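You operate a simulated robot arm through the tools that you are given. There is no shell and no other tool. Be economical: measure what you need, move in short steps, check, and stop when the job is done.

Carry out the task below with a simulated two-armed robot. There is one attempt and no reset: what you move stays moved.

Task
Fetch the white dust cap and stand it on the rack end of the deck ledge. Put the 50 roll tag from the top of the electrician's bench on the ring under the granule hopper and the 30 roll tag on top of the black rubber buffer. Take the yellow brush and put it on the bench top under the tags. Take the red sieve on the top of the electrician's bench and put it away on the top of the sieve bench. The order is free. Set down upright: white dust cap, roll tag.

The check looks at the end state, three seconds after you hand in, the way a careful person would. Anything else that was tipped, shoved, dropped, spilled or broken makes it a failure. Lids that push on must go on centred and level and be pressed home; caps that screw on are set level and turned clockwise until they are tight.

Robot
Two 7-joint arms with two-finger parallel grippers on one trunk, on a base that drives. Base frame: it is fixed to the floor where the robot stands at the start and does not move with it; the origin is under the middle of the robot, x ahead of it, y to its left, z up. Units: mm, degrees, N and s.
The left shoulder is at the start at [50, 168, 1182], the right one opposite. With the tool pointing down near the work surface each hand reaches from about 200 to 660 mm from the robot's upright axis, wherever it stands, measured 20 degrees to its own side. Places, roughly: bench top under the tags [500, 300, 900]; black rubber buffer (6x6x6 cm) [600, 300, 900]; rack end of the deck ledge [1700, 4200, 700]; ring under the granule hopper [3700, 1800, 600]; top of the sieve bench [-4300, 9000, 800]; white dust cap (4x4x8 cm) [500, 100, 900]; yellow brush (13x5x8 cm) [500, -1000, 900]. Payload 1.57 kg a hand.
The TCP of each hand is the grasp point between the finger pads, 30 mm short of the fingertips. In the tool frame z runs along the fingers and y along their closing line. The gripper opens to 80 mm. The fingers are 17 mm wide and 12 mm thick; the gripper's body (40 by 82 mm) begins 80 mm behind the TCP.
Orientation is that of the tool frame in the base frame, as [roll, pitch, yaw] about the fixed x, y, z axes, in that order (R = Rz(yaw) Ry(pitch) Rx(roll)). With the fingers straight down and closing along the base's y, the tool's x points along the base's -x, its y along +y and its z along -z.

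Tools
- The arms move only by the tool jog_arm. It takes "left_rows", "right_rows" or both (then of equal length, played together; a hand with none holds still); each is a list of rows, each an object of numbers (a shift or turn left out is 0, a gripper value left out holds the last): "x", "y", "z": the shift along the tool's x, y, z in cm; "wx", "wy", "wz": the turn, a rotation vector about the tool's x, y, z in degrees; "grip": the gripper command, from -1 (fully open) to 1 (shut), values between in proportion. In form: [{"x": .., "y": .., "z": .., "wx": .., "wy": .., "wz": .., "grip": ..}, ...]. A call has 1 to 8 rows; each row shifts and turns the commanded pose from where the row before left it, along the tool's axes as they then stand. Rows are played at 5 a second. More than 50 mm and 8.6 degrees between two rows, or a gripper value outside its range, and nothing of the call is played. Where a pose cannot be reached the arm comes as near as it can. A force on the tool above 40 N (or 10 N above the force at the start of the call, whichever is more), or a blocked arm, ends the call early, and 0.2 s more pass. Each finger travels about 45 mm/s and halts on what it meets, pressing with about 27 N; the grip force reading is that of the motor and also rises with nothing between the fingers. The clock runs only during rows and for 0.2 s after the last one: add rows that do not move to give the fingers time. The reply holds the time, the measured pose of the TCP, the force on the tool along the base axes, the opening and the grip force, in the units named above and with some noise, with the torque about the TCP (base axes, N m) and any sound that the robot's microphone picked up, and new pictures: "views" is both (left out), scene, wrist or none (wrist: the cameras of the hands that moved).
- Cameras (640 x 400 px; columns grow to the right, rows downward): "scene" is now at [127.2, 13.6, 1392.1]; the picture's right is [0.16, -0.99, 0.00], its down [-0.58, -0.10, -0.81] and it looks along [0.80, 0.13, -0.59] (base axes); focal length 214 px, centre (320, 200). "left" rides on the left gripper at [72, 7, -122] in its tool frame; the picture's right is [-0.09, 1.00, 0.00], its down [-0.84, -0.08, -0.54] and it looks along [-0.54, -0.05, 0.84] (tool axes); focal length 238 px, centre (320, 200). "right" rides on the right gripper at [72, -7, -122] in its tool frame; the picture's right is [0.09, 1.00, 0.00], its down [-0.84, 0.08, -0.54] and it looks along [-0.54, 0.05, 0.84] (tool axes); focal length 238 px, centre (320, 200). There is no depth. A picture from a camera that has moved, and an enlarged one, comes with that camera's place and axes in the base frame and with its lens.
- raise_lower(by): slides the trunk up (or, below 0, down) by that many mm; the arms and the scene camera ride with it, the base frame stays. It gives what a move gives, with no picture.
- base_move(legs): drives the robot by 1 to 6 legs, each [ahead, left, turn to the left] in mm, mm and degrees, along the robot's own axes; the way and the turn of a leg run together, so that a leg with both is an arc; at most 1500 mm and 180 degrees a leg. The arms and the cameras ride along, it lands a little off, and it stops where it bumps. It gives what a move gives, and a new picture of the scene camera.
- aim_head(pan, tilt): turns the head with the scene camera to pan (to the left, within 80 degrees either way) and tilt (down, from -29 to 69), counted from straight ahead of the robot. It gives what a move gives, and a new picture of the scene camera.
- inspect(camera, box): a new picture of the part [left, top, right, bottom] of that camera's present view, enlarged. The clock stands still meanwhile.
- finish_job(): hands the job in; it is judged then, once.

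Work in short steps. Places have to be worked out from the pictures, the camera data and where the tool is seen: move nearer, look again, correct. Check each grasp and each placing, and mend what went wrong. You have 165 turns and 260 pictures in all, those below and enlarged ones among them. Open the grippers and draw the arms clear of the work before you hand the job in, unless the task says otherwise.

The tools are called after "Call:" by a JSON object that holds its "api" and its "payload". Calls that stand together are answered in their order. jog_arm: Moves the arms, as the interface text tells. Its arguments: {"type":"object","properties":{"left_rows":{"type":"array"},"right_rows":{"type":"array"},"views":{"type":"string","enum":["both","scene","wrist","none"]}},"required":[]} The other tools are called the same way: raise_lower (by) slides the trunk up or down; base_move (legs) drives the base; aim_head (pan, tilt) turns the head that bears the scene camera; inspect (camera, box) takes an enlarged picture of a part of a camera's view; finish_job () hands the job in.

At the start:

```text
time: 0.0
left_eef_pos: [469.3, 321.3, 1106.4]
left_orientation: [-180.0, -0.1, -179.8]
left_contact_force: [-0.3, -0.5, -0.5]
left_moment: [-0.02, -0.01, -0.02]
left_opening: 80.0
left_finger_force: 0.0
right_eef_pos: [395.8, -110.8, 1205.6]
right_orientation: [179.8, 0.1, 179.9]
right_contact_force: [-0.7, 0.9, -0.5]
right_moment: [-0.02, -0.01, -0.04]
right_opening: 79.7
right_finger_force: 0.1
trunk travel left (down, up): [-350.0, 93.0]
robot x, y, heading: [-0.6, -2.2, -0.1]
head pan, tilt: [9.4, 36.2]
```

scene: 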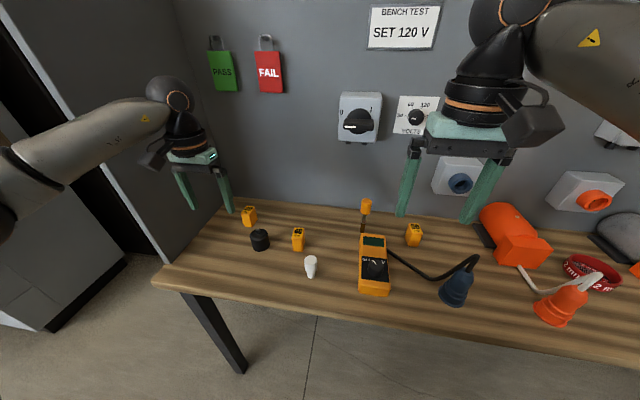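
right: 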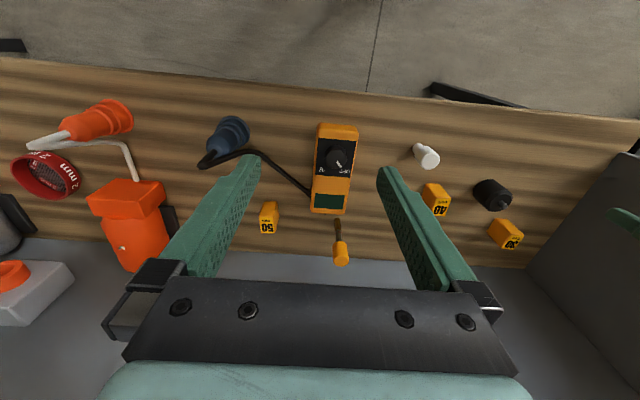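
left: 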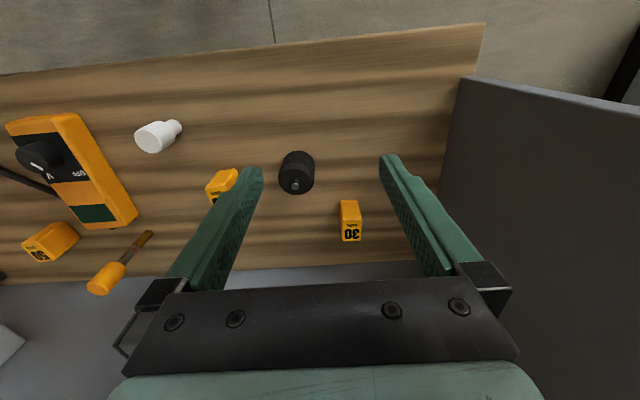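

I'll start with enlarged views of the tags and cap area before moving.

Call:
{"api": "inspect", "payload": {"camera": "scene", "box": [200, 180, 460, 310]}}

Call:
{"api": "inspect", "payload": {"camera": "left", "box": [120, 100, 400, 275]}}

Call:
{"api": "aim_head", "payload": {"pan": -50, "tilt": 30}}

```text
2.46 times, centred on (330, 245) of scene
camera zoom: at [127.2, 13.6, 1392.1], right [0.16, -0.99, 0.0], down [-0.58, -0.1, -0.81], along [0.8, 0.13, -0.59], focal length 528 px, centre (295, 89)
```

zoom: 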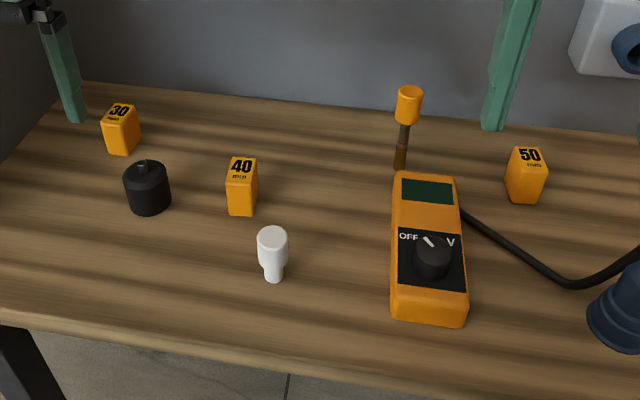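

```text
2.29 times, centred on (260, 188) of left
camera zoom: at [397.3, 328.5, 1228.9], right [0.09, 1.0, 0.0], down [0.84, -0.08, 0.54], along [0.54, -0.05, -0.84], focal length 545 px, centre (457, 229)
```

zoom: 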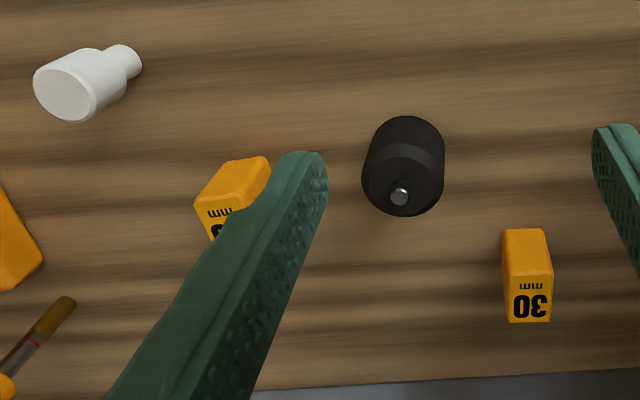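

```text
time: 1.3
left_eef_pos: [468.7, 321.3, 1105.1]
left_orientation: [180.0, -0.1, 180.0]
left_contact_force: [0.1, 0.6, -0.5]
left_moment: [0.0, -0.01, -0.02]
left_opening: 80.3
left_finger_force: 0.0
right_eef_pos: [396.0, -111.6, 1205.6]
right_orientation: [179.9, 0.1, 179.9]
right_contact_force: [0.3, -0.5, -0.2]
right_moment: [0.0, 0.0, -0.03]
right_opening: 80.1
right_finger_force: 0.0
trunk travel left (down, up): [-350.0, 93.0]
robot x, y, heading: [0.8, 0.8, 0.0]
head pan, tilt: [-50.0, 30.0]
camera scene: at [99.2, -69.9, 1401.7], right [-0.77, -0.64, 0.0], down [-0.32, 0.38, -0.87], along [0.56, -0.66, -0.5], focal length 214 px, centre (320, 200)
```

scene: 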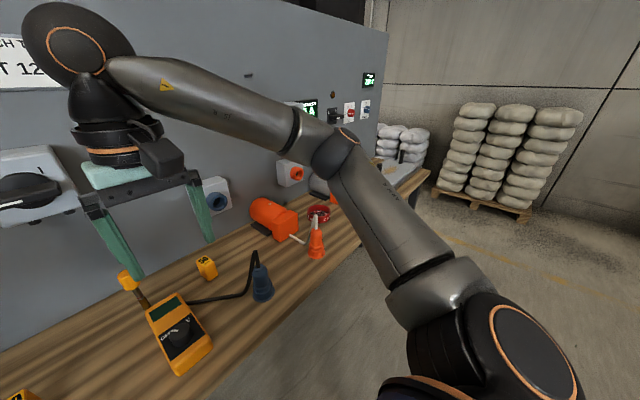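

The tags stand near the wall, roughly at (670, 360) for 30, so I'll drive a little ahead for reach and look again with the head forward.

Call:
{"api": "base_move", "payload": {"legs": [[110, 40, 0]]}}

Call:
{"api": "aim_head", "payload": {"pan": 20, "tilt": 45}}

Call:
{"api": "jog_arm", "payload": {"left_rows": [{"z": 4}, {"z": 4}, {"z": 2}], "views": "wrist"}}

```text
time: 2.5
left_eef_pos: [580.3, 360.5, 1104.6]
left_orientation: [-180.0, 0.0, -180.0]
left_contact_force: [0.4, -0.2, -0.2]
left_moment: [0.03, 0.05, 0.0]
left_opening: 79.9
left_finger_force: 0.0
right_eef_pos: [506.0, -71.1, 1206.3]
right_orientation: [179.9, 0.0, -180.0]
right_contact_force: [0.8, 0.2, 0.0]
right_moment: [0.0, 0.04, -0.02]
right_opening: 80.0
right_finger_force: 0.1
trunk travel left (down, up): [-350.0, 93.0]
robot x, y, heading: [106.9, 37.7, -0.1]
head pan, tilt: [-50.0, 30.0]
camera scene: at [209.3, -30.4, 1401.6], right [-0.77, -0.64, 0.0], down [-0.32, 0.38, -0.87], along [0.56, -0.66, -0.5], focal length 214 px, centre (320, 200)
```

scene: 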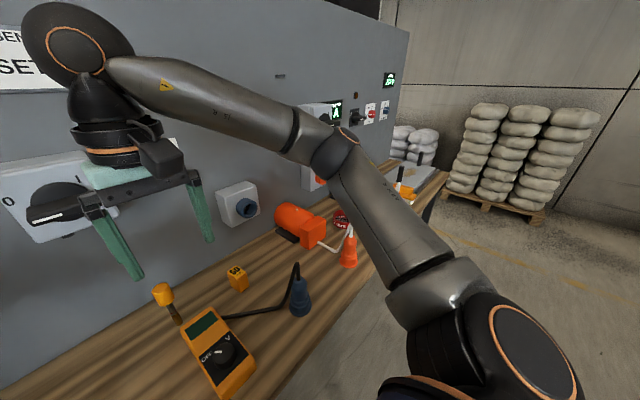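

```text
time: 3.9
left_eef_pos: [578.3, 360.2, 1106.5]
left_orientation: [-180.0, 0.0, -179.9]
left_contact_force: [0.1, 0.1, 0.5]
left_moment: [-0.01, -0.04, -0.02]
left_opening: 80.0
left_finger_force: 0.1
right_eef_pos: [503.6, -72.3, 1206.4]
right_orientation: [179.9, 0.1, 179.9]
right_contact_force: [-0.3, -1.3, 0.2]
right_moment: [-0.01, 0.02, 0.01]
right_opening: 79.8
right_finger_force: 0.1
trunk travel left (down, up): [-350.0, 93.0]
robot x, y, heading: [107.9, 36.7, -0.1]
head pan, tilt: [20.0, 45.0]
camera scene: at [226.6, 66.3, 1379.1], right [0.34, -0.94, 0.0], down [-0.66, -0.24, -0.71], along [0.66, 0.24, -0.71], focal length 214 px, centre (320, 200)
```

scene: 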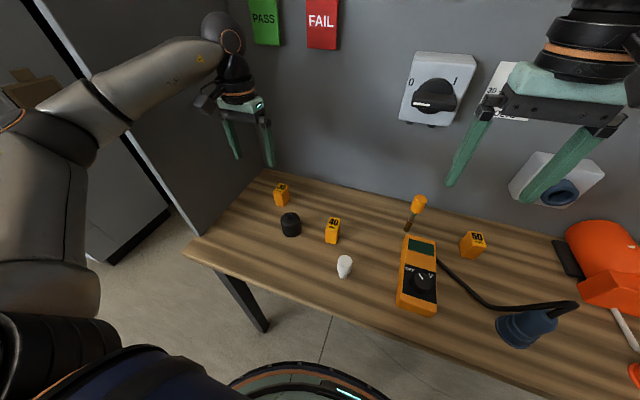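

```text
time: 4.7
left_eef_pos: [580.9, 361.3, 1006.1]
left_orientation: [179.9, 0.0, -179.9]
left_contact_force: [1.0, -0.3, -0.9]
left_moment: [0.01, 0.01, 0.0]
left_opening: 79.8
left_finger_force: 0.1
right_eef_pos: [504.9, -71.7, 1205.5]
right_orientation: [180.0, 0.1, 179.9]
right_contact_force: [0.4, 0.2, 0.3]
right_moment: [-0.03, 0.01, -0.01]
right_opening: 79.7
right_finger_force: 0.1
trunk travel left (down, up): [-350.0, 93.0]
robot x, y, heading: [106.7, 37.3, 0.1]
head pan, tilt: [20.0, 45.0]
camera left: at [508.0, 368.1, 1128.4], right [0.09, 1.0, 0.0], down [0.84, -0.08, 0.54], along [0.54, -0.05, -0.84], focal length 238 px, centre (320, 200)
```

left: 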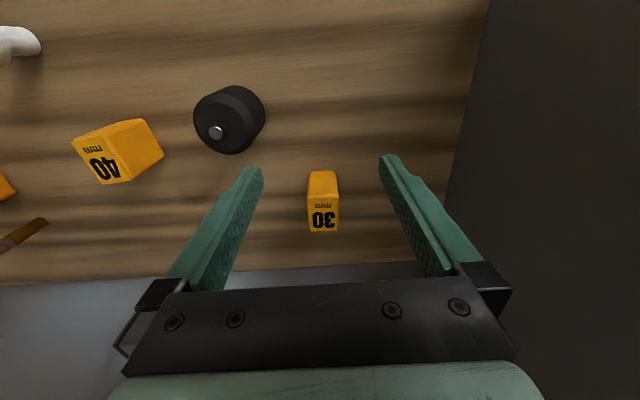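

Tag 30 lies right ahead between the fingers; estimate centre (667, 358), about 30 wide and 55 high. I'll zoom on the buffer's top to see whether the stud matters.

Call:
{"api": "inspect", "payload": {"camera": "left", "box": [180, 75, 350, 245]}}

Call:
{"api": "inspect", "payload": {"camera": "scene", "box": [250, 170, 370, 290]}}

```text
2.35 times, centred on (265, 160) of left
camera zoom: at [508.0, 368.1, 1128.4], right [0.09, 1.0, 0.0], down [0.84, -0.08, 0.54], along [0.54, -0.05, -0.84], focal length 561 px, centre (449, 294)
```

zoom: 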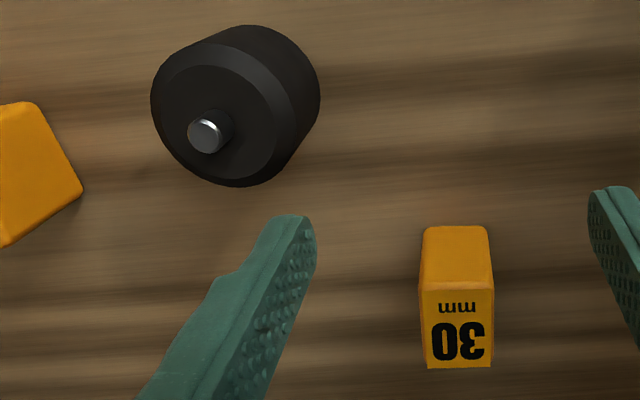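

```text
3.33 times, centred on (310, 230) of scene
camera zoom: at [226.7, 66.4, 1379.1], right [0.34, -0.94, 0.0], down [-0.66, -0.24, -0.71], along [0.66, 0.24, -0.71], focal length 715 px, centre (353, 100)
```

zoom: 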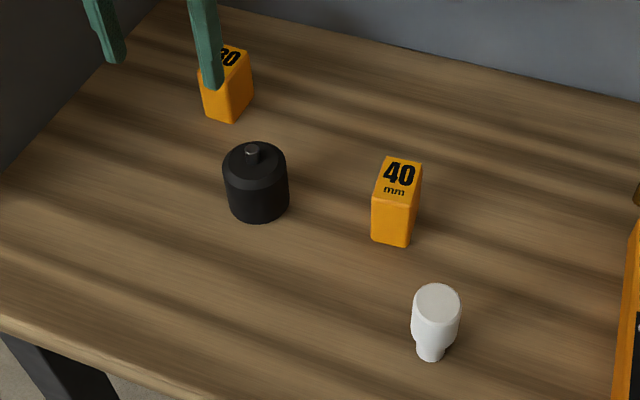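

The stud stands centrally; I'll check the tag's underside after lifting. Now the left hand moves above tag 30 (centre ~(662, 357)) with a 5° turn and descends.

Call:
{"api": "jog_arm", "payload": {"left_rows": [{"x": -4, "y": -0.2, "wz": 4.5}, {"x": -4.1, "y": -0.5}, {"z": 4}, {"z": 3}, {}], "views": "both"}}

```text
time: 5.9
left_eef_pos: [661.5, 351.6, 935.1]
left_orientation: [-180.0, 0.0, 175.7]
left_contact_force: [0.1, -0.5, -0.2]
left_moment: [0.01, 0.04, -0.01]
left_opening: 79.8
left_finger_force: 0.1
right_eef_pos: [505.6, -72.8, 1206.4]
right_orientation: [179.9, 0.1, 179.9]
right_contact_force: [-0.4, 0.1, 0.4]
right_moment: [0.01, -0.02, -0.01]
right_opening: 80.0
right_finger_force: 0.0
trunk travel left (down, up): [-350.0, 93.0]
robot x, y, heading: [110.9, 35.4, 0.1]
head pan, tilt: [20.0, 45.0]
camera scene: at [226.5, 66.3, 1379.1], right [0.34, -0.94, 0.0], down [-0.66, -0.24, -0.71], along [0.66, 0.24, -0.71], focal length 214 px, centre (320, 200)
camera left: at [589.4, 364.1, 1059.5], right [0.17, 0.99, 0.0], down [0.83, -0.14, 0.54], along [0.53, -0.09, -0.84], focal length 238 px, centre (320, 200)
```

scene: 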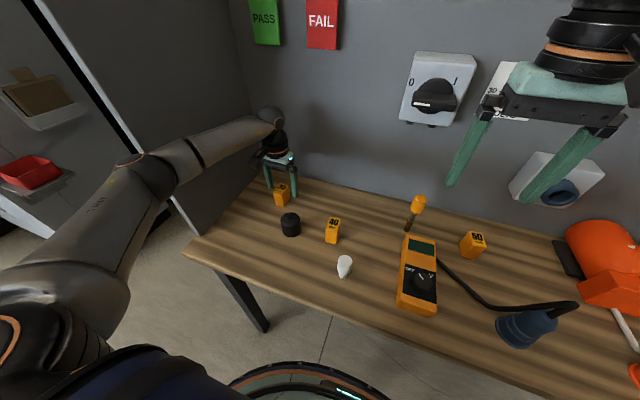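
left: 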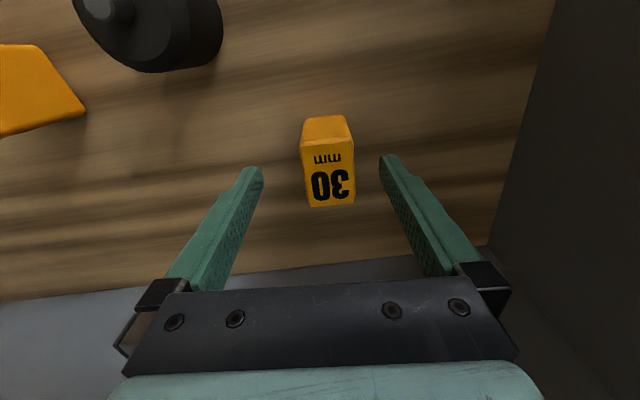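

Tag's top centre is near (660, 357); I shift 5 mm left, descend, and close.

Call:
{"api": "jog_arm", "payload": {"left_rows": [{"y": 0.5, "wz": -1.5}, {"z": 2}, {"z": 1.5}, {"grip": 1}, {}, {}, {}], "views": "wrist"}}

```text
time: 7.5
left_eef_pos: [659.3, 356.2, 901.4]
left_orientation: [-179.9, 0.1, 177.1]
left_contact_force: [0.2, -1.2, -0.7]
left_moment: [0.01, -0.01, 0.0]
left_opening: 33.4
left_finger_force: 24.4
right_eef_pos: [504.0, -71.8, 1206.5]
right_orientation: [180.0, 0.0, 180.0]
right_contact_force: [-0.2, 0.4, -0.5]
right_moment: [-0.02, 0.01, 0.01]
right_opening: 79.9
right_finger_force: 0.0
trunk travel left (down, up): [-350.0, 93.0]
robot x, y, heading: [109.8, 39.4, -0.1]
head pan, tilt: [20.0, 45.0]
camera left: at [587.7, 367.2, 1023.9], right [0.14, 0.99, 0.0], down [0.83, -0.12, 0.54], along [0.54, -0.08, -0.84], focal length 238 px, centre (320, 200)
```

left: 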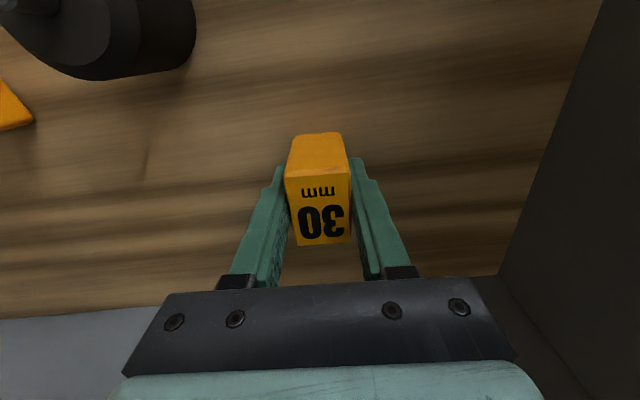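

Gripped at 33 mm. I'll lift it and bring it back a bit, then tilt it so I can look at its underside.

Call:
{"api": "jog_arm", "payload": {"left_rows": [{"z": -3}, {"z": -4.5}, {"z": -4.5, "x": 2}, {"z": -4.5, "x": 2}, {"z": -4, "x": 4}, {"z": -4, "x": 3}], "views": "none"}}

Call:
{"api": "jog_arm", "payload": {"left_rows": [{"wx": 8.5}, {"wx": 8.5}, {"wx": 8.5}, {"wx": 8.5}, {"wx": 8.5}, {"wx": 8.5}, {"wx": 8.5}, {"wx": 8.5}], "views": "scene"}}

```text
refused: row 5 steps farther than a row can; nothing moved
```

```text
time: 9.3
left_eef_pos: [657.5, 355.5, 904.8]
left_orientation: [-163.0, 0.3, 177.1]
left_contact_force: [2.9, 4.7, 21.8]
left_moment: [0.36, 0.06, -0.03]
left_opening: 33.8
left_finger_force: 27.5
left hand out of reach, approached as far as the arm can: row 3, 4, 5, 6, 7, 8
right_eef_pos: [502.5, -72.4, 1207.0]
right_orientation: [179.9, 0.2, 179.9]
right_contact_force: [0.4, 0.8, -0.3]
right_moment: [0.03, 0.02, 0.0]
right_opening: 80.1
right_finger_force: 0.1
trunk travel left (down, up): [-350.0, 93.0]
robot x, y, heading: [110.4, 33.9, 0.3]
head pan, tilt: [20.0, 45.0]
camera scene: at [224.8, 65.6, 1379.3], right [0.34, -0.94, 0.0], down [-0.66, -0.24, -0.71], along [0.67, 0.24, -0.71], focal length 214 px, centre (320, 200)
```

scene: 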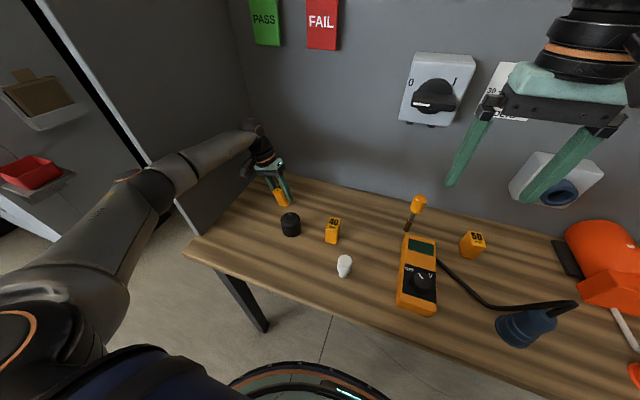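

The lift row was refused and the tilt happened in place; the tag is still held. Lift now, straight up along the base.

Call:
{"api": "jog_arm", "payload": {"left_rows": [{"z": -4.2, "y": -1.3}, {"z": -4.2, "y": -1.3}, {"z": -4, "y": -1.2, "x": 2}, {"z": -4, "y": -1.2, "x": 2}, {"z": -3, "y": -1, "x": 3}, {"z": -3, "y": -1, "x": 3}], "views": "scene"}}

```text
time: 10.7
left_eef_pos: [561.3, 360.0, 1134.8]
left_orientation: [-163.0, 0.0, 177.1]
left_contact_force: [-1.2, -0.6, -0.4]
left_moment: [-0.01, -0.02, 0.02]
left_opening: 33.5
left_finger_force: 27.0
right_eef_pos: [504.4, -72.8, 1206.5]
right_orientation: [180.0, 0.1, 179.8]
right_contact_force: [0.7, -0.2, 0.6]
right_moment: [0.01, -0.02, 0.01]
right_opening: 79.8
right_finger_force: 0.0
trunk travel left (down, up): [-350.0, 93.0]
robot x, y, heading: [109.0, 38.9, 0.0]
head pan, tilt: [20.0, 45.0]
camera scene: at [226.1, 66.2, 1379.1], right [0.34, -0.94, 0.0], down [-0.66, -0.24, -0.71], along [0.66, 0.24, -0.71], focal length 214 px, centre (320, 200)
```

scene: 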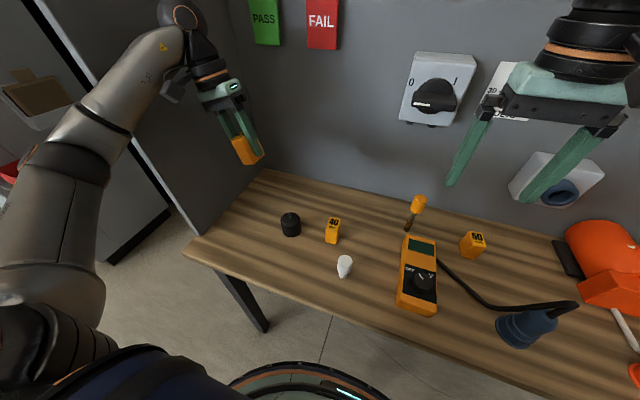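

Held and lifted. Tilt more toward the camera.

Call:
{"api": "jog_arm", "payload": {"left_rows": [{"wx": 8.5}, {"wx": 8.5}, {"wx": 8.5}, {"wx": 8.5}, {"wx": 8.5}, {"wx": 8.5}, {"wx": 8.5}], "views": "scene"}}

Call:
{"api": "inspect", "payload": {"camera": "scene", "box": [200, 50, 360, 210]}}

```text
time: 12.4
left_eef_pos: [526.3, 285.3, 1169.8]
left_orientation: [-110.8, 7.4, 168.0]
left_contact_force: [0.2, 0.4, -0.7]
left_moment: [-0.02, 0.0, -0.02]
left_opening: 33.6
left_finger_force: 27.4
right_eef_pos: [492.8, -104.2, 1206.7]
right_orientation: [178.2, 0.8, 179.2]
right_contact_force: [-0.2, -1.0, 0.0]
right_moment: [0.06, 0.01, 0.02]
right_opening: 80.1
right_finger_force: 0.0
trunk travel left (down, up): [-350.0, 93.0]
robot x, y, heading: [107.0, 33.9, -0.5]
head pan, tilt: [20.0, 45.0]
stopped in row 7 (left hand): the arm was blocked; the commanded pose is now the measured one
camera scene: at [213.3, 31.0, 1379.8], right [0.33, -0.94, -0.02], down [-0.66, -0.21, -0.72], along [0.68, 0.26, -0.69], focal length 214 px, centre (320, 200)
```

scene: 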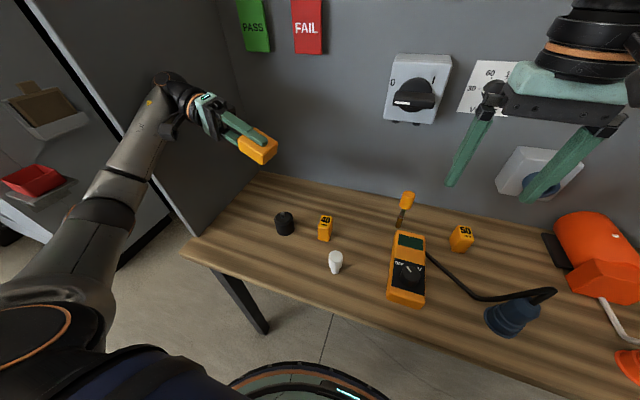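

```text
2.50 times, centred on (280, 130) of scene
camera zoom: at [213.3, 31.0, 1379.8], right [0.33, -0.94, -0.02], down [-0.66, -0.21, -0.72], along [0.68, 0.26, -0.69], focal length 536 px, centre (420, 375)
```

zoom: 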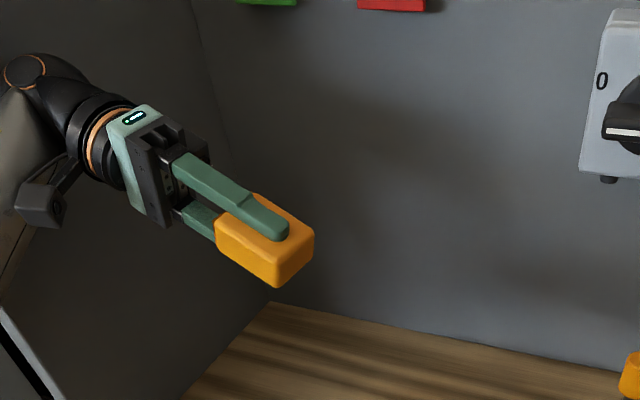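

The left arm leaned on the side panel; I back it off by tilting back. The tag's underside looks plain (no bore).

Call:
{"api": "jog_arm", "payload": {"left_rows": [{"z": 2}, {"wx": -8.5, "z": 2}, {"wx": -8.5}, {"wx": -8.5}, {"wx": -8.5}, {"wx": -8.5}, {"wx": -8.5}, {"wx": -8.5}], "views": "scene"}}

```text
time: 14.2
left_eef_pos: [534.7, 284.4, 1141.3]
left_orientation: [-167.8, 5.8, 169.9]
left_contact_force: [-1.4, -0.5, -0.9]
left_moment: [0.03, 0.01, -0.01]
left_opening: 33.3
left_finger_force: 26.8
right_eef_pos: [503.5, -75.4, 1207.4]
right_orientation: [179.9, 0.2, 179.6]
right_contact_force: [0.1, -0.3, 0.1]
right_moment: [0.05, 0.02, 0.0]
right_opening: 80.2
right_finger_force: 0.1
trunk travel left (down, up): [-350.0, 93.0]
robot x, y, heading: [107.6, 38.8, -0.3]
head pan, tilt: [20.0, 45.0]
camera scene: at [226.5, 64.7, 1379.1], right [0.34, -0.94, 0.0], down [-0.67, -0.24, -0.71], along [0.67, 0.24, -0.71], focal length 214 px, centre (320, 200)
```

scene: 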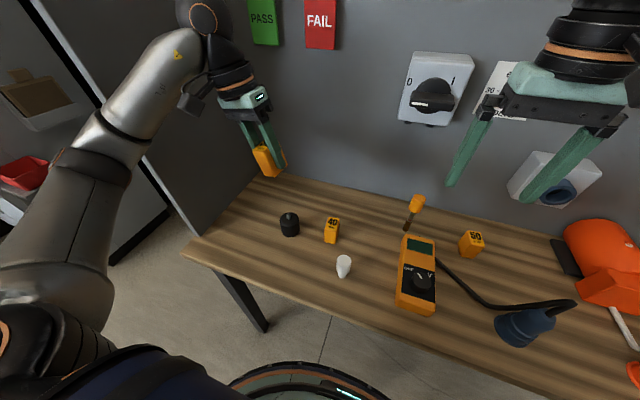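

Back off the panel. Level the hand and move it so its camera looks down at the buffer top.

Call:
{"api": "jog_arm", "payload": {"left_rows": [{"wx": -7, "wy": -3}, {"wx": -5.2, "wy": -2.8}, {"wz": -8}, {"wz": -2}, {}], "views": "wrist"}}

Call:
{"api": "inspect", "payload": {"camera": "left", "box": [210, 40, 370, 200]}}

Call:
{"api": "inspect", "payload": {"camera": "scene", "box": [260, 190, 350, 260]}}

```text
time: 15.4
left_eef_pos: [533.2, 285.4, 1140.4]
left_orientation: [-177.7, 11.4, -179.2]
left_contact_force: [-1.2, 0.1, 0.5]
left_moment: [0.01, 0.0, 0.02]
left_opening: 33.2
left_finger_force: 27.0
right_eef_pos: [503.6, -74.9, 1205.7]
right_orientation: [180.0, 0.1, 179.6]
right_contact_force: [0.4, -0.5, 0.4]
right_moment: [-0.02, -0.01, 0.01]
right_opening: 79.9
right_finger_force: 0.0
trunk travel left (down, up): [-350.0, 93.0]
robot x, y, heading: [110.8, 43.0, -0.3]
head pan, tilt: [20.0, 45.0]
camera left: at [439.0, 296.3, 1246.5], right [0.09, 1.0, -0.02], down [0.71, -0.05, 0.7], along [0.7, -0.07, -0.71], focal length 238 px, centre (320, 200)
```

left: 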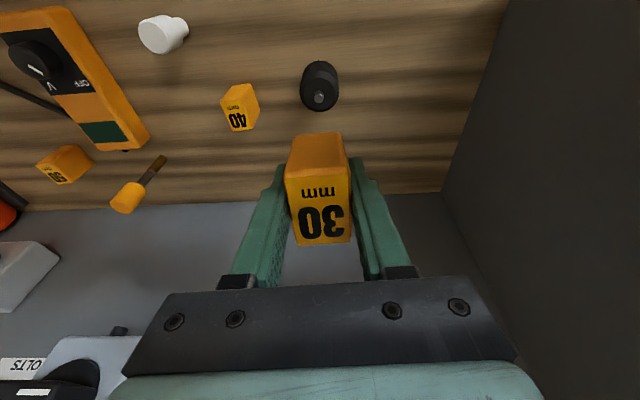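

```text
2.50 times, centred on (290, 120) of left
camera zoom: at [439.0, 296.3, 1246.5], right [0.09, 1.0, -0.02], down [0.71, -0.05, 0.7], along [0.7, -0.07, -0.71], focal length 596 px, centre (395, 400)
```

zoom: 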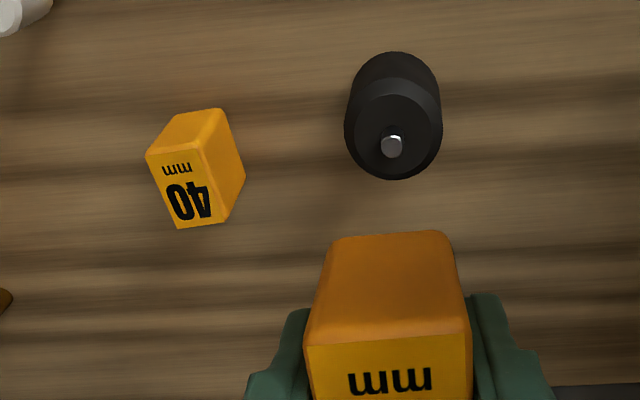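

```text
5.71 times, centred on (305, 225) of scene
camera zoom: at [226.7, 65.2, 1379.1], right [0.34, -0.94, 0.0], down [-0.67, -0.24, -0.71], along [0.67, 0.24, -0.71], focal length 1226 px, centre (406, 57)
```

zoom: 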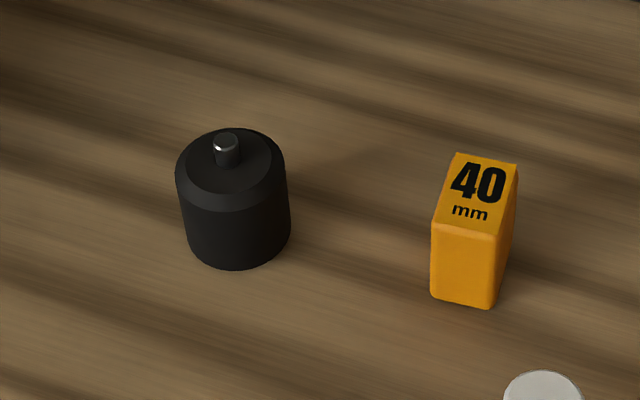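

The stud is about 13 mm across and stands ~13 mm above the flat top; so the tag must be centred exactly over it. I zoom on the held tag to find its centre in the hand.

Call:
{"api": "inspect", "payload": {"camera": "left", "box": [260, 120, 380, 260]}}

Call:
{"api": "jog_arm", "payload": {"left_rows": [{"wy": 6, "wx": -1}, {"wy": 5.4, "wx": -1.3}, {}], "views": "wrist"}}

```text
2.86 times, centred on (320, 190) of left
camera zoom: at [439.0, 296.3, 1246.5], right [0.09, 1.0, -0.02], down [0.71, -0.05, 0.7], along [0.7, -0.07, -0.71], focal length 681 px, centre (320, 229)
```

zoom: 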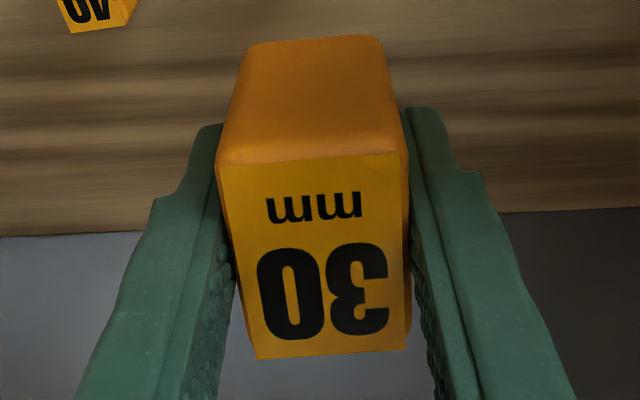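

```text
time: 16.2
left_eef_pos: [534.0, 285.7, 1140.3]
left_orientation: [179.8, -0.1, -179.6]
left_contact_force: [0.2, -0.2, -0.9]
left_moment: [0.0, -0.02, 0.02]
left_opening: 33.3
left_finger_force: 26.9
right_eef_pos: [504.4, -74.0, 1205.1]
right_orientation: [179.8, 0.1, 179.5]
right_contact_force: [-0.8, -0.5, -1.2]
right_moment: [0.02, 0.02, -0.01]
right_opening: 80.2
right_finger_force: 0.0
trunk travel left (down, up): [-350.0, 93.0]
robot x, y, heading: [107.5, 35.9, -0.5]
head pan, tilt: [20.0, 45.0]
camera left: at [462.1, 292.4, 1263.2], right [0.08, 1.0, 0.0], down [0.84, -0.07, 0.54], along [0.54, -0.05, -0.84], focal length 238 px, centre (320, 200)
```

left: 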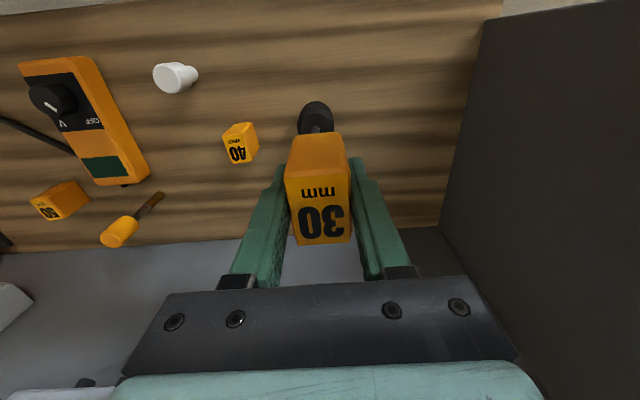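

The tag sits centred on the TCP (within ~1 mm), bottom ~41 mm below it. I move beyond the buffer at moderate height so the wrist camera can see the stud next to the held tag.

Call:
{"api": "jog_arm", "payload": {"left_rows": [{"x": -4.8}, {"x": -4.8}, {"z": 4.5}, {"z": 4.5}, {"z": 4}, {}], "views": "wrist"}}

Call:
{"api": "inspect", "payload": {"camera": "left", "box": [250, 0, 410, 140]}}

```text
time: 17.6
left_eef_pos: [631.3, 285.7, 1009.0]
left_orientation: [179.9, 0.1, -179.6]
left_contact_force: [-0.6, -0.3, 0.2]
left_moment: [-0.03, -0.03, 0.0]
left_opening: 33.4
left_finger_force: 27.4
right_eef_pos: [504.9, -75.0, 1206.7]
right_orientation: [179.9, 0.2, 179.5]
right_contact_force: [0.2, 0.7, 0.6]
right_moment: [0.0, -0.02, -0.01]
right_opening: 80.1
right_finger_force: 0.1
trunk travel left (down, up): [-350.0, 93.0]
robot x, y, heading: [110.3, 39.7, -0.2]
head pan, tilt: [20.0, 45.0]
camera left: at [559.3, 292.2, 1131.3], right [0.09, 1.0, 0.0], down [0.84, -0.07, 0.54], along [0.54, -0.05, -0.84], focal length 238 px, centre (320, 200)
```

left: 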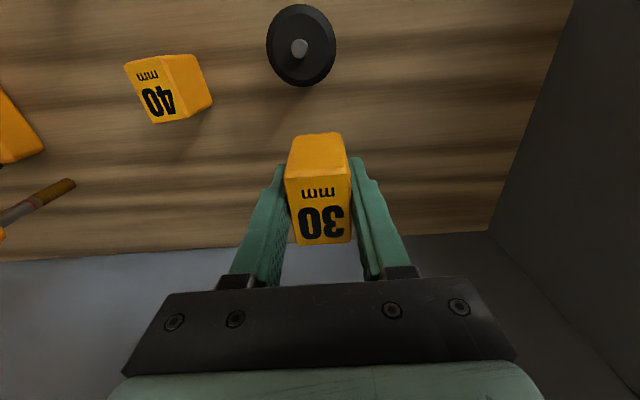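

```text
2.86 times, centred on (330, 70) of left
camera zoom: at [559.3, 292.2, 1131.3], right [0.09, 1.0, 0.0], down [0.84, -0.07, 0.54], along [0.54, -0.05, -0.84], focal length 681 px, centre (291, 571)
```

zoom: 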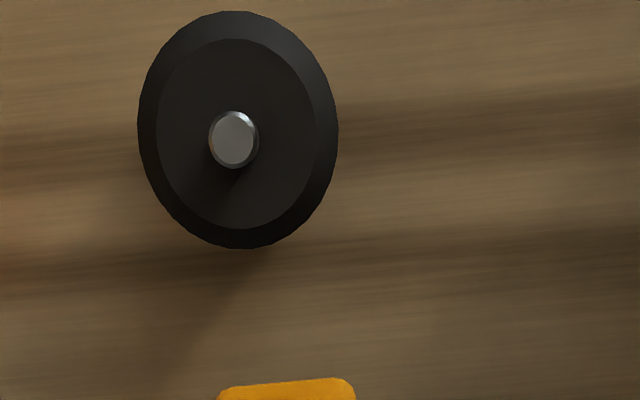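

The stud lies almost straight under the camera: stud top ≈ (559.5, 276.5). Move the hand over it and lower partway, then check with the scene camera.

Call:
{"api": "jog_arm", "payload": {"left_rows": [{"x": 3.6, "y": -0.5}, {"x": 3.55, "y": -0.47}, {}, {"z": 2.4}, {}], "views": "none"}}

Call:
{"api": "inspect", "payload": {"camera": "scene", "box": [240, 150, 350, 260]}}

```text
time: 18.8
left_eef_pos: [561.3, 274.9, 985.9]
left_orientation: [179.9, 0.0, -179.6]
left_contact_force: [0.6, -0.4, -0.1]
left_moment: [0.02, -0.02, 0.0]
left_opening: 33.2
left_finger_force: 27.1
right_eef_pos: [505.3, -73.5, 1206.0]
right_orientation: [179.9, 0.1, 179.6]
right_contact_force: [0.2, -0.1, -0.2]
right_moment: [0.0, -0.02, -0.02]
right_opening: 80.0
right_finger_force: 0.1
trunk travel left (down, up): [-350.0, 93.0]
robot x, y, heading: [108.8, 41.0, -0.2]
head pan, tilt: [20.0, 45.0]
```

```text
3.64 times, centred on (295, 205) of scene
camera zoom: at [226.6, 65.1, 1379.1], right [0.34, -0.94, 0.0], down [-0.67, -0.24, -0.71], along [0.67, 0.24, -0.71], focal length 780 px, centre (411, 182)
```

zoom: 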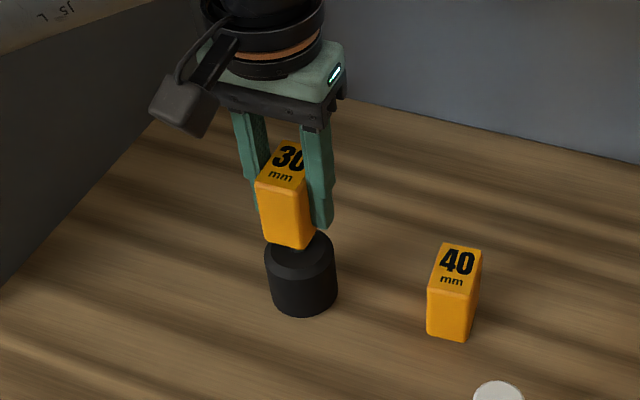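

Alignment looks right. Lower in small steps watching the force.

Call:
{"api": "jog_arm", "payload": {"left_rows": [{"z": 0.6}, {"z": 0.5}, {"z": 0.4}, {}], "views": "none"}}

Call:
{"api": "inspect", "payload": {"camera": "scene", "box": [260, 170, 340, 250]}}

```text
time: 19.8
left_eef_pos: [559.6, 276.3, 971.8]
left_orientation: [180.0, 0.0, -179.5]
left_contact_force: [-0.2, 0.9, 0.6]
left_moment: [0.0, 0.02, -0.02]
left_opening: 33.1
left_finger_force: 27.2
right_eef_pos: [503.9, -74.1, 1206.8]
right_orientation: [179.8, 0.1, 179.6]
right_contact_force: [-0.4, 0.9, 0.3]
right_moment: [0.0, 0.02, 0.01]
right_opening: 79.8
right_finger_force: 0.1
trunk travel left (down, up): [-350.0, 93.0]
robot x, y, heading: [108.9, 34.8, -0.5]
head pan, tilt: [20.0, 45.0]
```

```text
5.00 times, centred on (300, 210) of scene
camera zoom: at [226.7, 65.2, 1379.1], right [0.34, -0.94, 0.0], down [-0.67, -0.24, -0.71], along [0.67, 0.24, -0.71], focal length 1072 px, centre (420, 150)
```

zoom: 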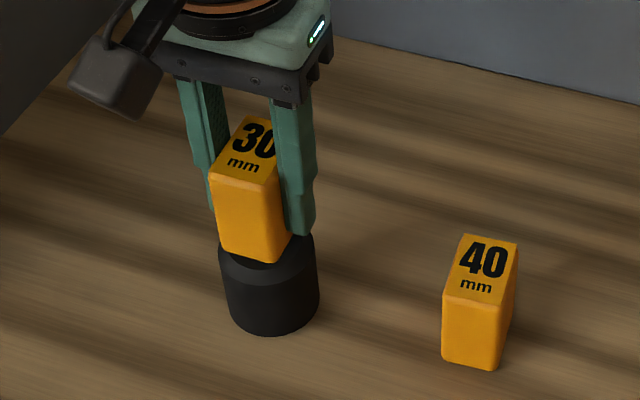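

Call:
{"api": "jog_arm", "payload": {"left_rows": [{"z": 0.3}, {"z": 0.3}, {}], "views": "none"}}

```text
time: 20.6
left_eef_pos: [559.8, 276.7, 964.5]
left_orientation: [179.9, 0.0, -179.5]
left_contact_force: [0.1, 0.3, -0.4]
left_moment: [0.0, 0.01, 0.03]
left_opening: 33.5
left_finger_force: 27.3
right_eef_pos: [503.5, -74.1, 1206.1]
right_orientation: [179.9, 0.1, 179.6]
right_contact_force: [0.2, -0.2, -1.1]
right_moment: [0.0, 0.02, 0.0]
right_opening: 79.6
right_finger_force: 0.0
trunk travel left (down, up): [-350.0, 93.0]
robot x, y, heading: [110.2, 37.3, -0.3]
head pan, tilt: [20.0, 45.0]
```

No contact yet (0 N); keep lowering by 2–3 mm steps.

Call:
{"api": "jog_arm", "payload": {"left_rows": [{"z": 0.2}, {"z": 0.2}, {}], "views": "none"}}

```text
time: 21.4
left_eef_pos: [558.5, 274.7, 962.4]
left_orientation: [180.0, -0.1, -179.5]
left_contact_force: [0.5, -0.3, -1.5]
left_moment: [0.01, 0.01, -0.05]
left_opening: 33.4
left_finger_force: 26.5
right_eef_pos: [503.8, -73.4, 1205.3]
right_orientation: [179.9, 0.2, 179.5]
right_contact_force: [1.1, 0.4, -0.1]
right_moment: [0.02, 0.01, 0.03]
right_opening: 79.7
right_finger_force: 0.1
trunk travel left (down, up): [-350.0, 93.0]
robot x, y, heading: [110.5, 40.1, -0.3]
head pan, tilt: [20.0, 45.0]
```

Call:
{"api": "jog_arm", "payload": {"left_rows": [{"z": 0.2}, {"z": 0.1}, {}], "views": "none"}}

Call:
{"api": "inspect", "payload": {"camera": "scene", "box": [260, 180, 330, 250]}}

```text
time: 22.2
left_eef_pos: [559.8, 275.6, 961.0]
left_orientation: [180.0, 0.2, -179.7]
left_contact_force: [-0.4, 2.6, 14.0]
left_moment: [0.18, -0.02, 0.05]
left_opening: 33.4
left_finger_force: 26.9
right_eef_pos: [502.8, -74.2, 1205.5]
right_orientation: [180.0, 0.1, 179.6]
right_contact_force: [-0.2, 0.4, 0.7]
right_moment: [-0.03, 0.0, 0.0]
right_opening: 80.0
right_finger_force: 0.1
trunk travel left (down, up): [-350.0, 93.0]
robot x, y, heading: [110.6, 36.6, -0.3]
head pan, tilt: [20.0, 45.0]
```

```text
5.71 times, centred on (295, 215) of scene
camera zoom: at [225.5, 64.9, 1379.4], right [0.34, -0.94, 0.0], down [-0.66, -0.24, -0.71], along [0.67, 0.24, -0.71], focal length 1226 px, centre (463, 114)
```

zoom: 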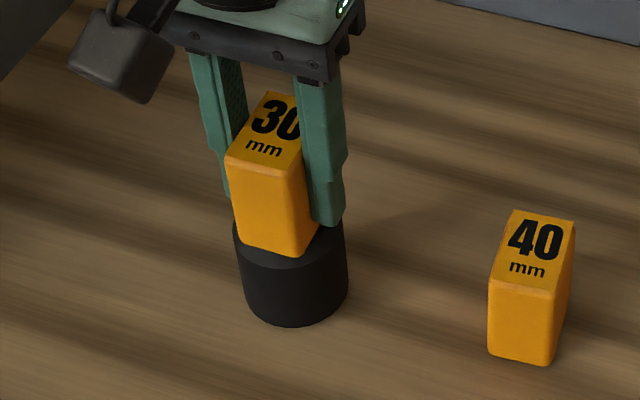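

Contact with the stud top (14 N). The moment suggests the contact is ~4 mm left and ~2 mm ahead of the TCP, so I lift slightly, shift and touch again.

Call:
{"api": "jog_arm", "payload": {"left_rows": [{"z": -0.4}, {"y": 0.25, "x": -0.15}, {}, {"z": 0.2}, {"z": 0.2}, {}], "views": "none"}}

```text
time: 23.6
left_eef_pos: [560.5, 278.7, 961.5]
left_orientation: [179.8, 0.3, -179.5]
left_contact_force: [-3.7, 2.5, 15.0]
left_moment: [0.09, 0.12, -0.01]
left_opening: 33.3
left_finger_force: 26.9
right_eef_pos: [503.5, -75.1, 1207.0]
right_orientation: [179.8, 0.2, 179.6]
right_contact_force: [0.0, 0.1, -0.6]
right_moment: [0.0, 0.0, 0.02]
right_opening: 79.9
right_finger_force: 0.2
trunk travel left (down, up): [-350.0, 93.0]
robot x, y, heading: [111.9, 37.4, -0.3]
head pan, tilt: [20.0, 45.0]
```

Contact now centred within ~2 mm. Ease the load, then open slowly.

Call:
{"api": "jog_arm", "payload": {"left_rows": [{"z": -0.12}, {}], "views": "none"}}

```text
time: 24.2
left_eef_pos: [559.9, 276.5, 961.6]
left_orientation: [180.0, 0.1, -179.6]
left_contact_force: [1.7, 2.9, 10.8]
left_moment: [0.1, -0.12, 0.02]
left_opening: 33.3
left_finger_force: 27.0
right_eef_pos: [503.5, -74.6, 1205.7]
right_orientation: [179.9, 0.2, 179.5]
right_contact_force: [0.3, 0.5, 0.1]
right_moment: [0.01, 0.01, -0.01]
right_opening: 80.1
right_finger_force: 0.0
trunk travel left (down, up): [-350.0, 93.0]
robot x, y, heading: [109.5, 40.0, -0.5]
head pan, tilt: [20.0, 45.0]
```

Call:
{"api": "jog_arm", "payload": {"left_rows": [{"z": -0.1}, {}, {}], "views": "none"}}

```text
time: 25.0
left_eef_pos: [560.8, 277.4, 961.1]
left_orientation: [179.9, -0.1, -179.6]
left_contact_force: [2.6, 0.9, 4.2]
left_moment: [0.01, -0.22, 0.04]
left_opening: 33.4
left_finger_force: 27.1
right_eef_pos: [504.4, -74.3, 1205.4]
right_orientation: [179.9, 0.0, 179.6]
right_contact_force: [0.0, -0.1, -0.2]
right_moment: [0.02, 0.01, 0.01]
right_opening: 79.8
right_finger_force: 0.0
trunk travel left (down, up): [-350.0, 93.0]
robot x, y, heading: [108.8, 38.6, -0.1]
head pan, tilt: [20.0, 45.0]
```

Call:
{"api": "inspect", "payload": {"camera": "left", "box": [250, 110, 390, 260]}}

Call:
{"api": "inspect", "payload": {"camera": "scene", "box": [260, 180, 330, 250]}}

```text
2.67 times, centred on (320, 185) of left
camera zoom: at [488.1, 284.3, 1083.9], right [0.09, 1.0, 0.0], down [0.84, -0.07, 0.54], along [0.54, -0.05, -0.84], focal length 636 px, centre (320, 240)
```

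zoom: 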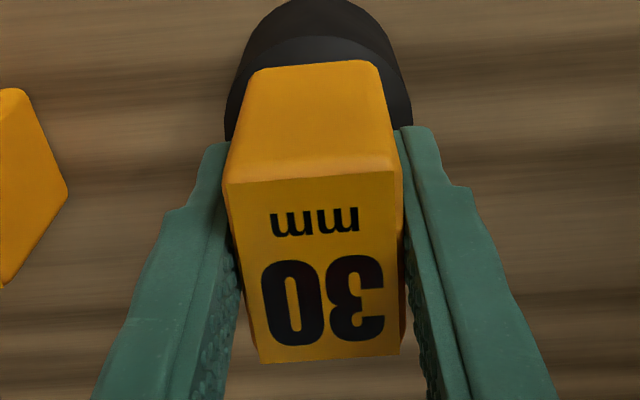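

```text
5.71 times, centred on (295, 215) of scene
camera zoom: at [226.6, 65.1, 1379.0], right [0.34, -0.94, 0.0], down [-0.67, -0.24, -0.71], along [0.67, 0.24, -0.71], focal length 1226 px, centre (463, 114)
```

zoom: 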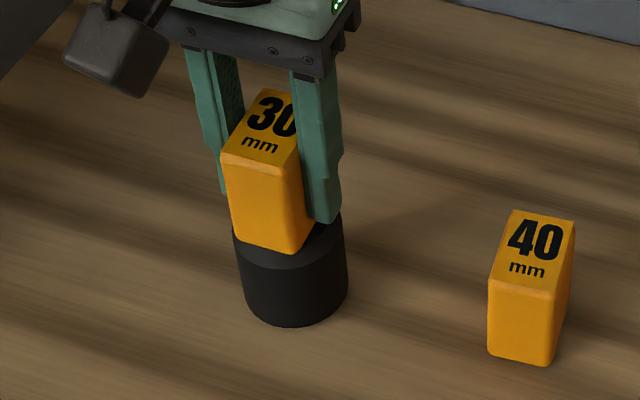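

Compared with the earlier stud view, the tag's base now sits level with the buffer's flat top (z≈919), so the stud has entered the tag – it's seated. Open slowly and rise.

Call:
{"api": "jog_arm", "payload": {"left_rows": [{"grip": 0.0}, {"grip": -0.5}, {"grip": -1}, {}, {}], "views": "wrist"}}

Call:
{"api": "inspect", "payload": {"camera": "scene", "box": [260, 180, 330, 250]}}

```text
time: 26.2
left_eef_pos: [559.6, 277.8, 961.4]
left_orientation: [179.9, 0.0, -179.7]
left_contact_force: [-0.1, -0.1, 0.2]
left_moment: [-0.03, 0.01, -0.03]
left_opening: 79.8
left_finger_force: 0.0
right_eef_pos: [503.7, -74.4, 1206.1]
right_orientation: [179.9, 0.1, 179.6]
right_contact_force: [-0.8, 1.2, 0.1]
right_moment: [0.0, -0.03, 0.01]
right_opening: 79.9
right_finger_force: 0.0
trunk travel left (down, up): [-350.0, 93.0]
robot x, y, heading: [107.1, 39.0, -0.5]
head pan, tilt: [20.0, 45.0]
camera left: at [488.1, 284.4, 1084.2], right [0.09, 1.0, 0.0], down [0.84, -0.07, 0.54], along [0.54, -0.05, -0.84], focal length 238 px, centre (320, 200)
```

left: 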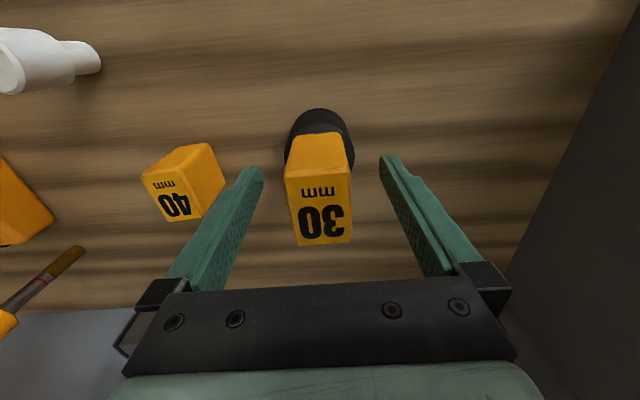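

```text
5.71 times, centred on (295, 215) of scene
camera zoom: at [226.6, 65.2, 1379.1], right [0.34, -0.94, 0.0], down [-0.67, -0.24, -0.71], along [0.67, 0.24, -0.71], focal length 1226 px, centre (463, 114)
```

zoom: 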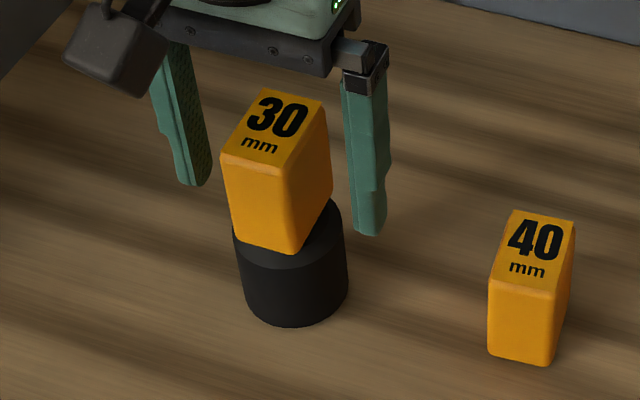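

Tag 30 stands seated. Lift the left hand straight up, and carry it over toward the cap (est. (478, 95)).

Call:
{"api": "jog_arm", "payload": {"left_rows": [{"z": -4.5}, {"z": -4.5}, {"z": -2}, {"x": 2, "y": -4.5}, {"x": 2, "y": -4.5}, {"x": 2, "y": -4.5}, {"x": 1.2, "y": -4.8}, {}], "views": "both"}}

```text
time: 28.0
left_eef_pos: [487.3, 95.5, 1072.5]
left_orientation: [179.9, 0.0, -179.4]
left_contact_force: [0.7, -0.3, 0.8]
left_moment: [0.02, 0.04, 0.0]
left_opening: 79.9
left_finger_force: 0.1
right_eef_pos: [502.8, -73.1, 1205.7]
right_orientation: [180.0, 0.0, 179.6]
right_contact_force: [-0.5, 0.1, -0.3]
right_moment: [-0.02, 0.0, -0.01]
right_opening: 79.9
right_finger_force: 0.2
trunk travel left (down, up): [-350.0, 93.0]
robot x, y, heading: [109.4, 38.9, -0.5]
head pan, tilt: [20.0, 45.0]
camera scene: at [226.6, 65.7, 1379.0], right [0.34, -0.94, 0.0], down [-0.67, -0.24, -0.71], along [0.67, 0.24, -0.71], focal length 214 px, centre (320, 200)
camera left: at [415.5, 101.6, 1195.2], right [0.08, 1.0, 0.0], down [0.84, -0.07, 0.54], along [0.54, -0.04, -0.84], focal length 238 px, centre (320, 200)
```

scene: 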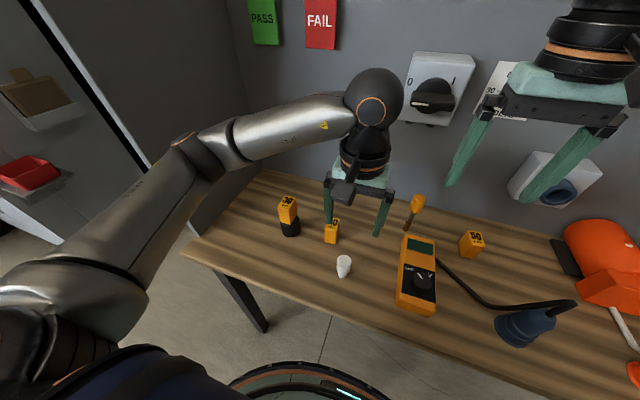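
left: 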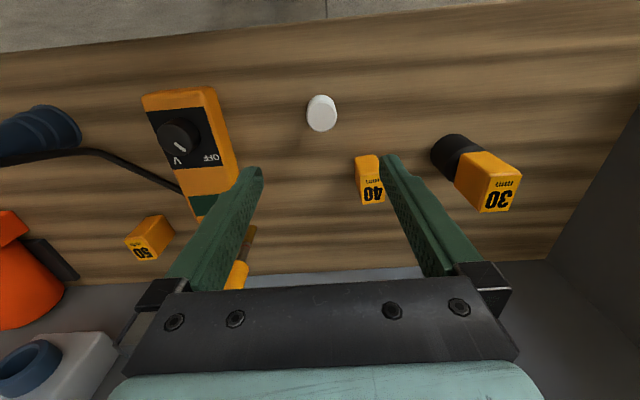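

Cap top centre ≈ (472, 98, 940). Move over and descend to z≈922.

Call:
{"api": "jog_arm", "payload": {"left_rows": [{"x": 1.55, "y": 0.25}, {"z": 4.8}, {"z": 4.8}, {"z": 4.5}, {}], "views": "wrist"}}

Call:
{"api": "inspect", "payload": {"camera": "scene", "box": [290, 200, 410, 300]}}

```text
time: 29.2
left_eef_pos: [475.1, 100.1, 930.9]
left_orientation: [179.9, 0.0, -179.6]
left_contact_force: [0.0, 0.0, -0.4]
left_moment: [-0.01, 0.02, 0.05]
left_opening: 79.8
left_finger_force: 0.0
right_eef_pos: [503.7, -73.7, 1205.7]
right_orientation: [180.0, 0.1, 179.6]
right_contact_force: [-0.2, -0.2, -1.0]
right_moment: [0.03, 0.02, 0.0]
right_opening: 79.9
right_finger_force: 0.2
trunk travel left (down, up): [-350.0, 93.0]
robot x, y, heading: [108.1, 41.7, -0.3]
head pan, tilt: [20.0, 45.0]
camera left: at [402.1, 106.2, 1053.1], right [0.09, 1.0, 0.0], down [0.84, -0.07, 0.54], along [0.54, -0.05, -0.84], focal length 238 px, centre (320, 200)
```

left: 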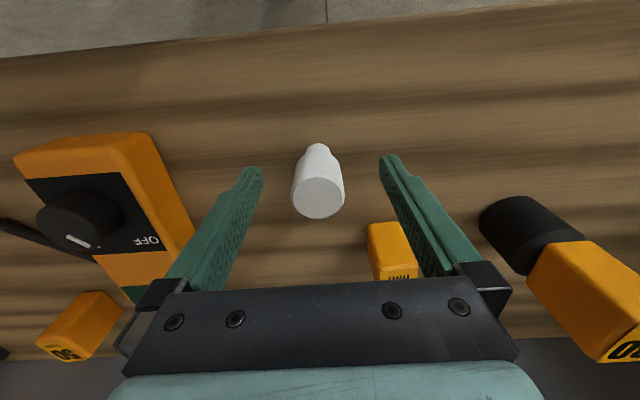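

```text
4.00 times, centred on (350, 250) of scene
camera zoom: at [226.5, 65.2, 1379.1], right [0.34, -0.94, 0.0], down [-0.67, -0.24, -0.71], along [0.67, 0.24, -0.71], focal length 858 px, centre (200, 0)
```

zoom: 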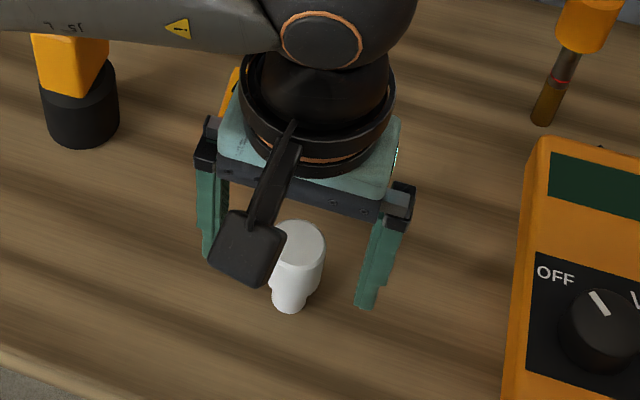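

Centred. Down 12 mm more and close.

Call:
{"api": "jog_arm", "payload": {"left_rows": [{"z": 1.2, "x": 0.2, "y": -0.1}, {"grip": 1}, {}, {}, {}], "views": "wrist"}}

```text
time: 30.4
left_eef_pos: [472.7, 97.4, 917.9]
left_orientation: [180.0, 0.0, -179.5]
left_contact_force: [-0.6, 0.9, -0.7]
left_moment: [0.0, 0.04, -0.03]
left_opening: 32.4
left_finger_force: 23.5
right_eef_pos: [504.3, -74.3, 1207.2]
right_orientation: [179.9, 0.1, 179.5]
right_contact_force: [-0.8, -0.2, -0.2]
right_moment: [0.03, 0.0, 0.0]
right_opening: 80.2
right_finger_force: 0.0
trunk travel left (down, up): [-350.0, 93.0]
robot x, y, heading: [107.6, 36.6, -0.3]
head pan, tilt: [20.0, 45.0]
camera left: at [400.2, 104.0, 1042.3], right [0.09, 1.0, 0.0], down [0.84, -0.07, 0.54], along [0.54, -0.05, -0.84], focal length 238 px, centre (320, 200)
```

left: 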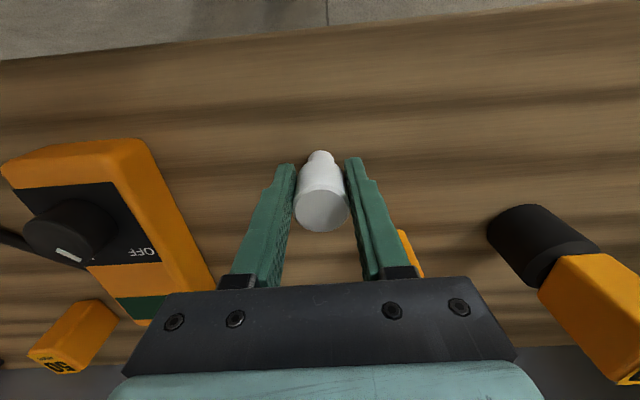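

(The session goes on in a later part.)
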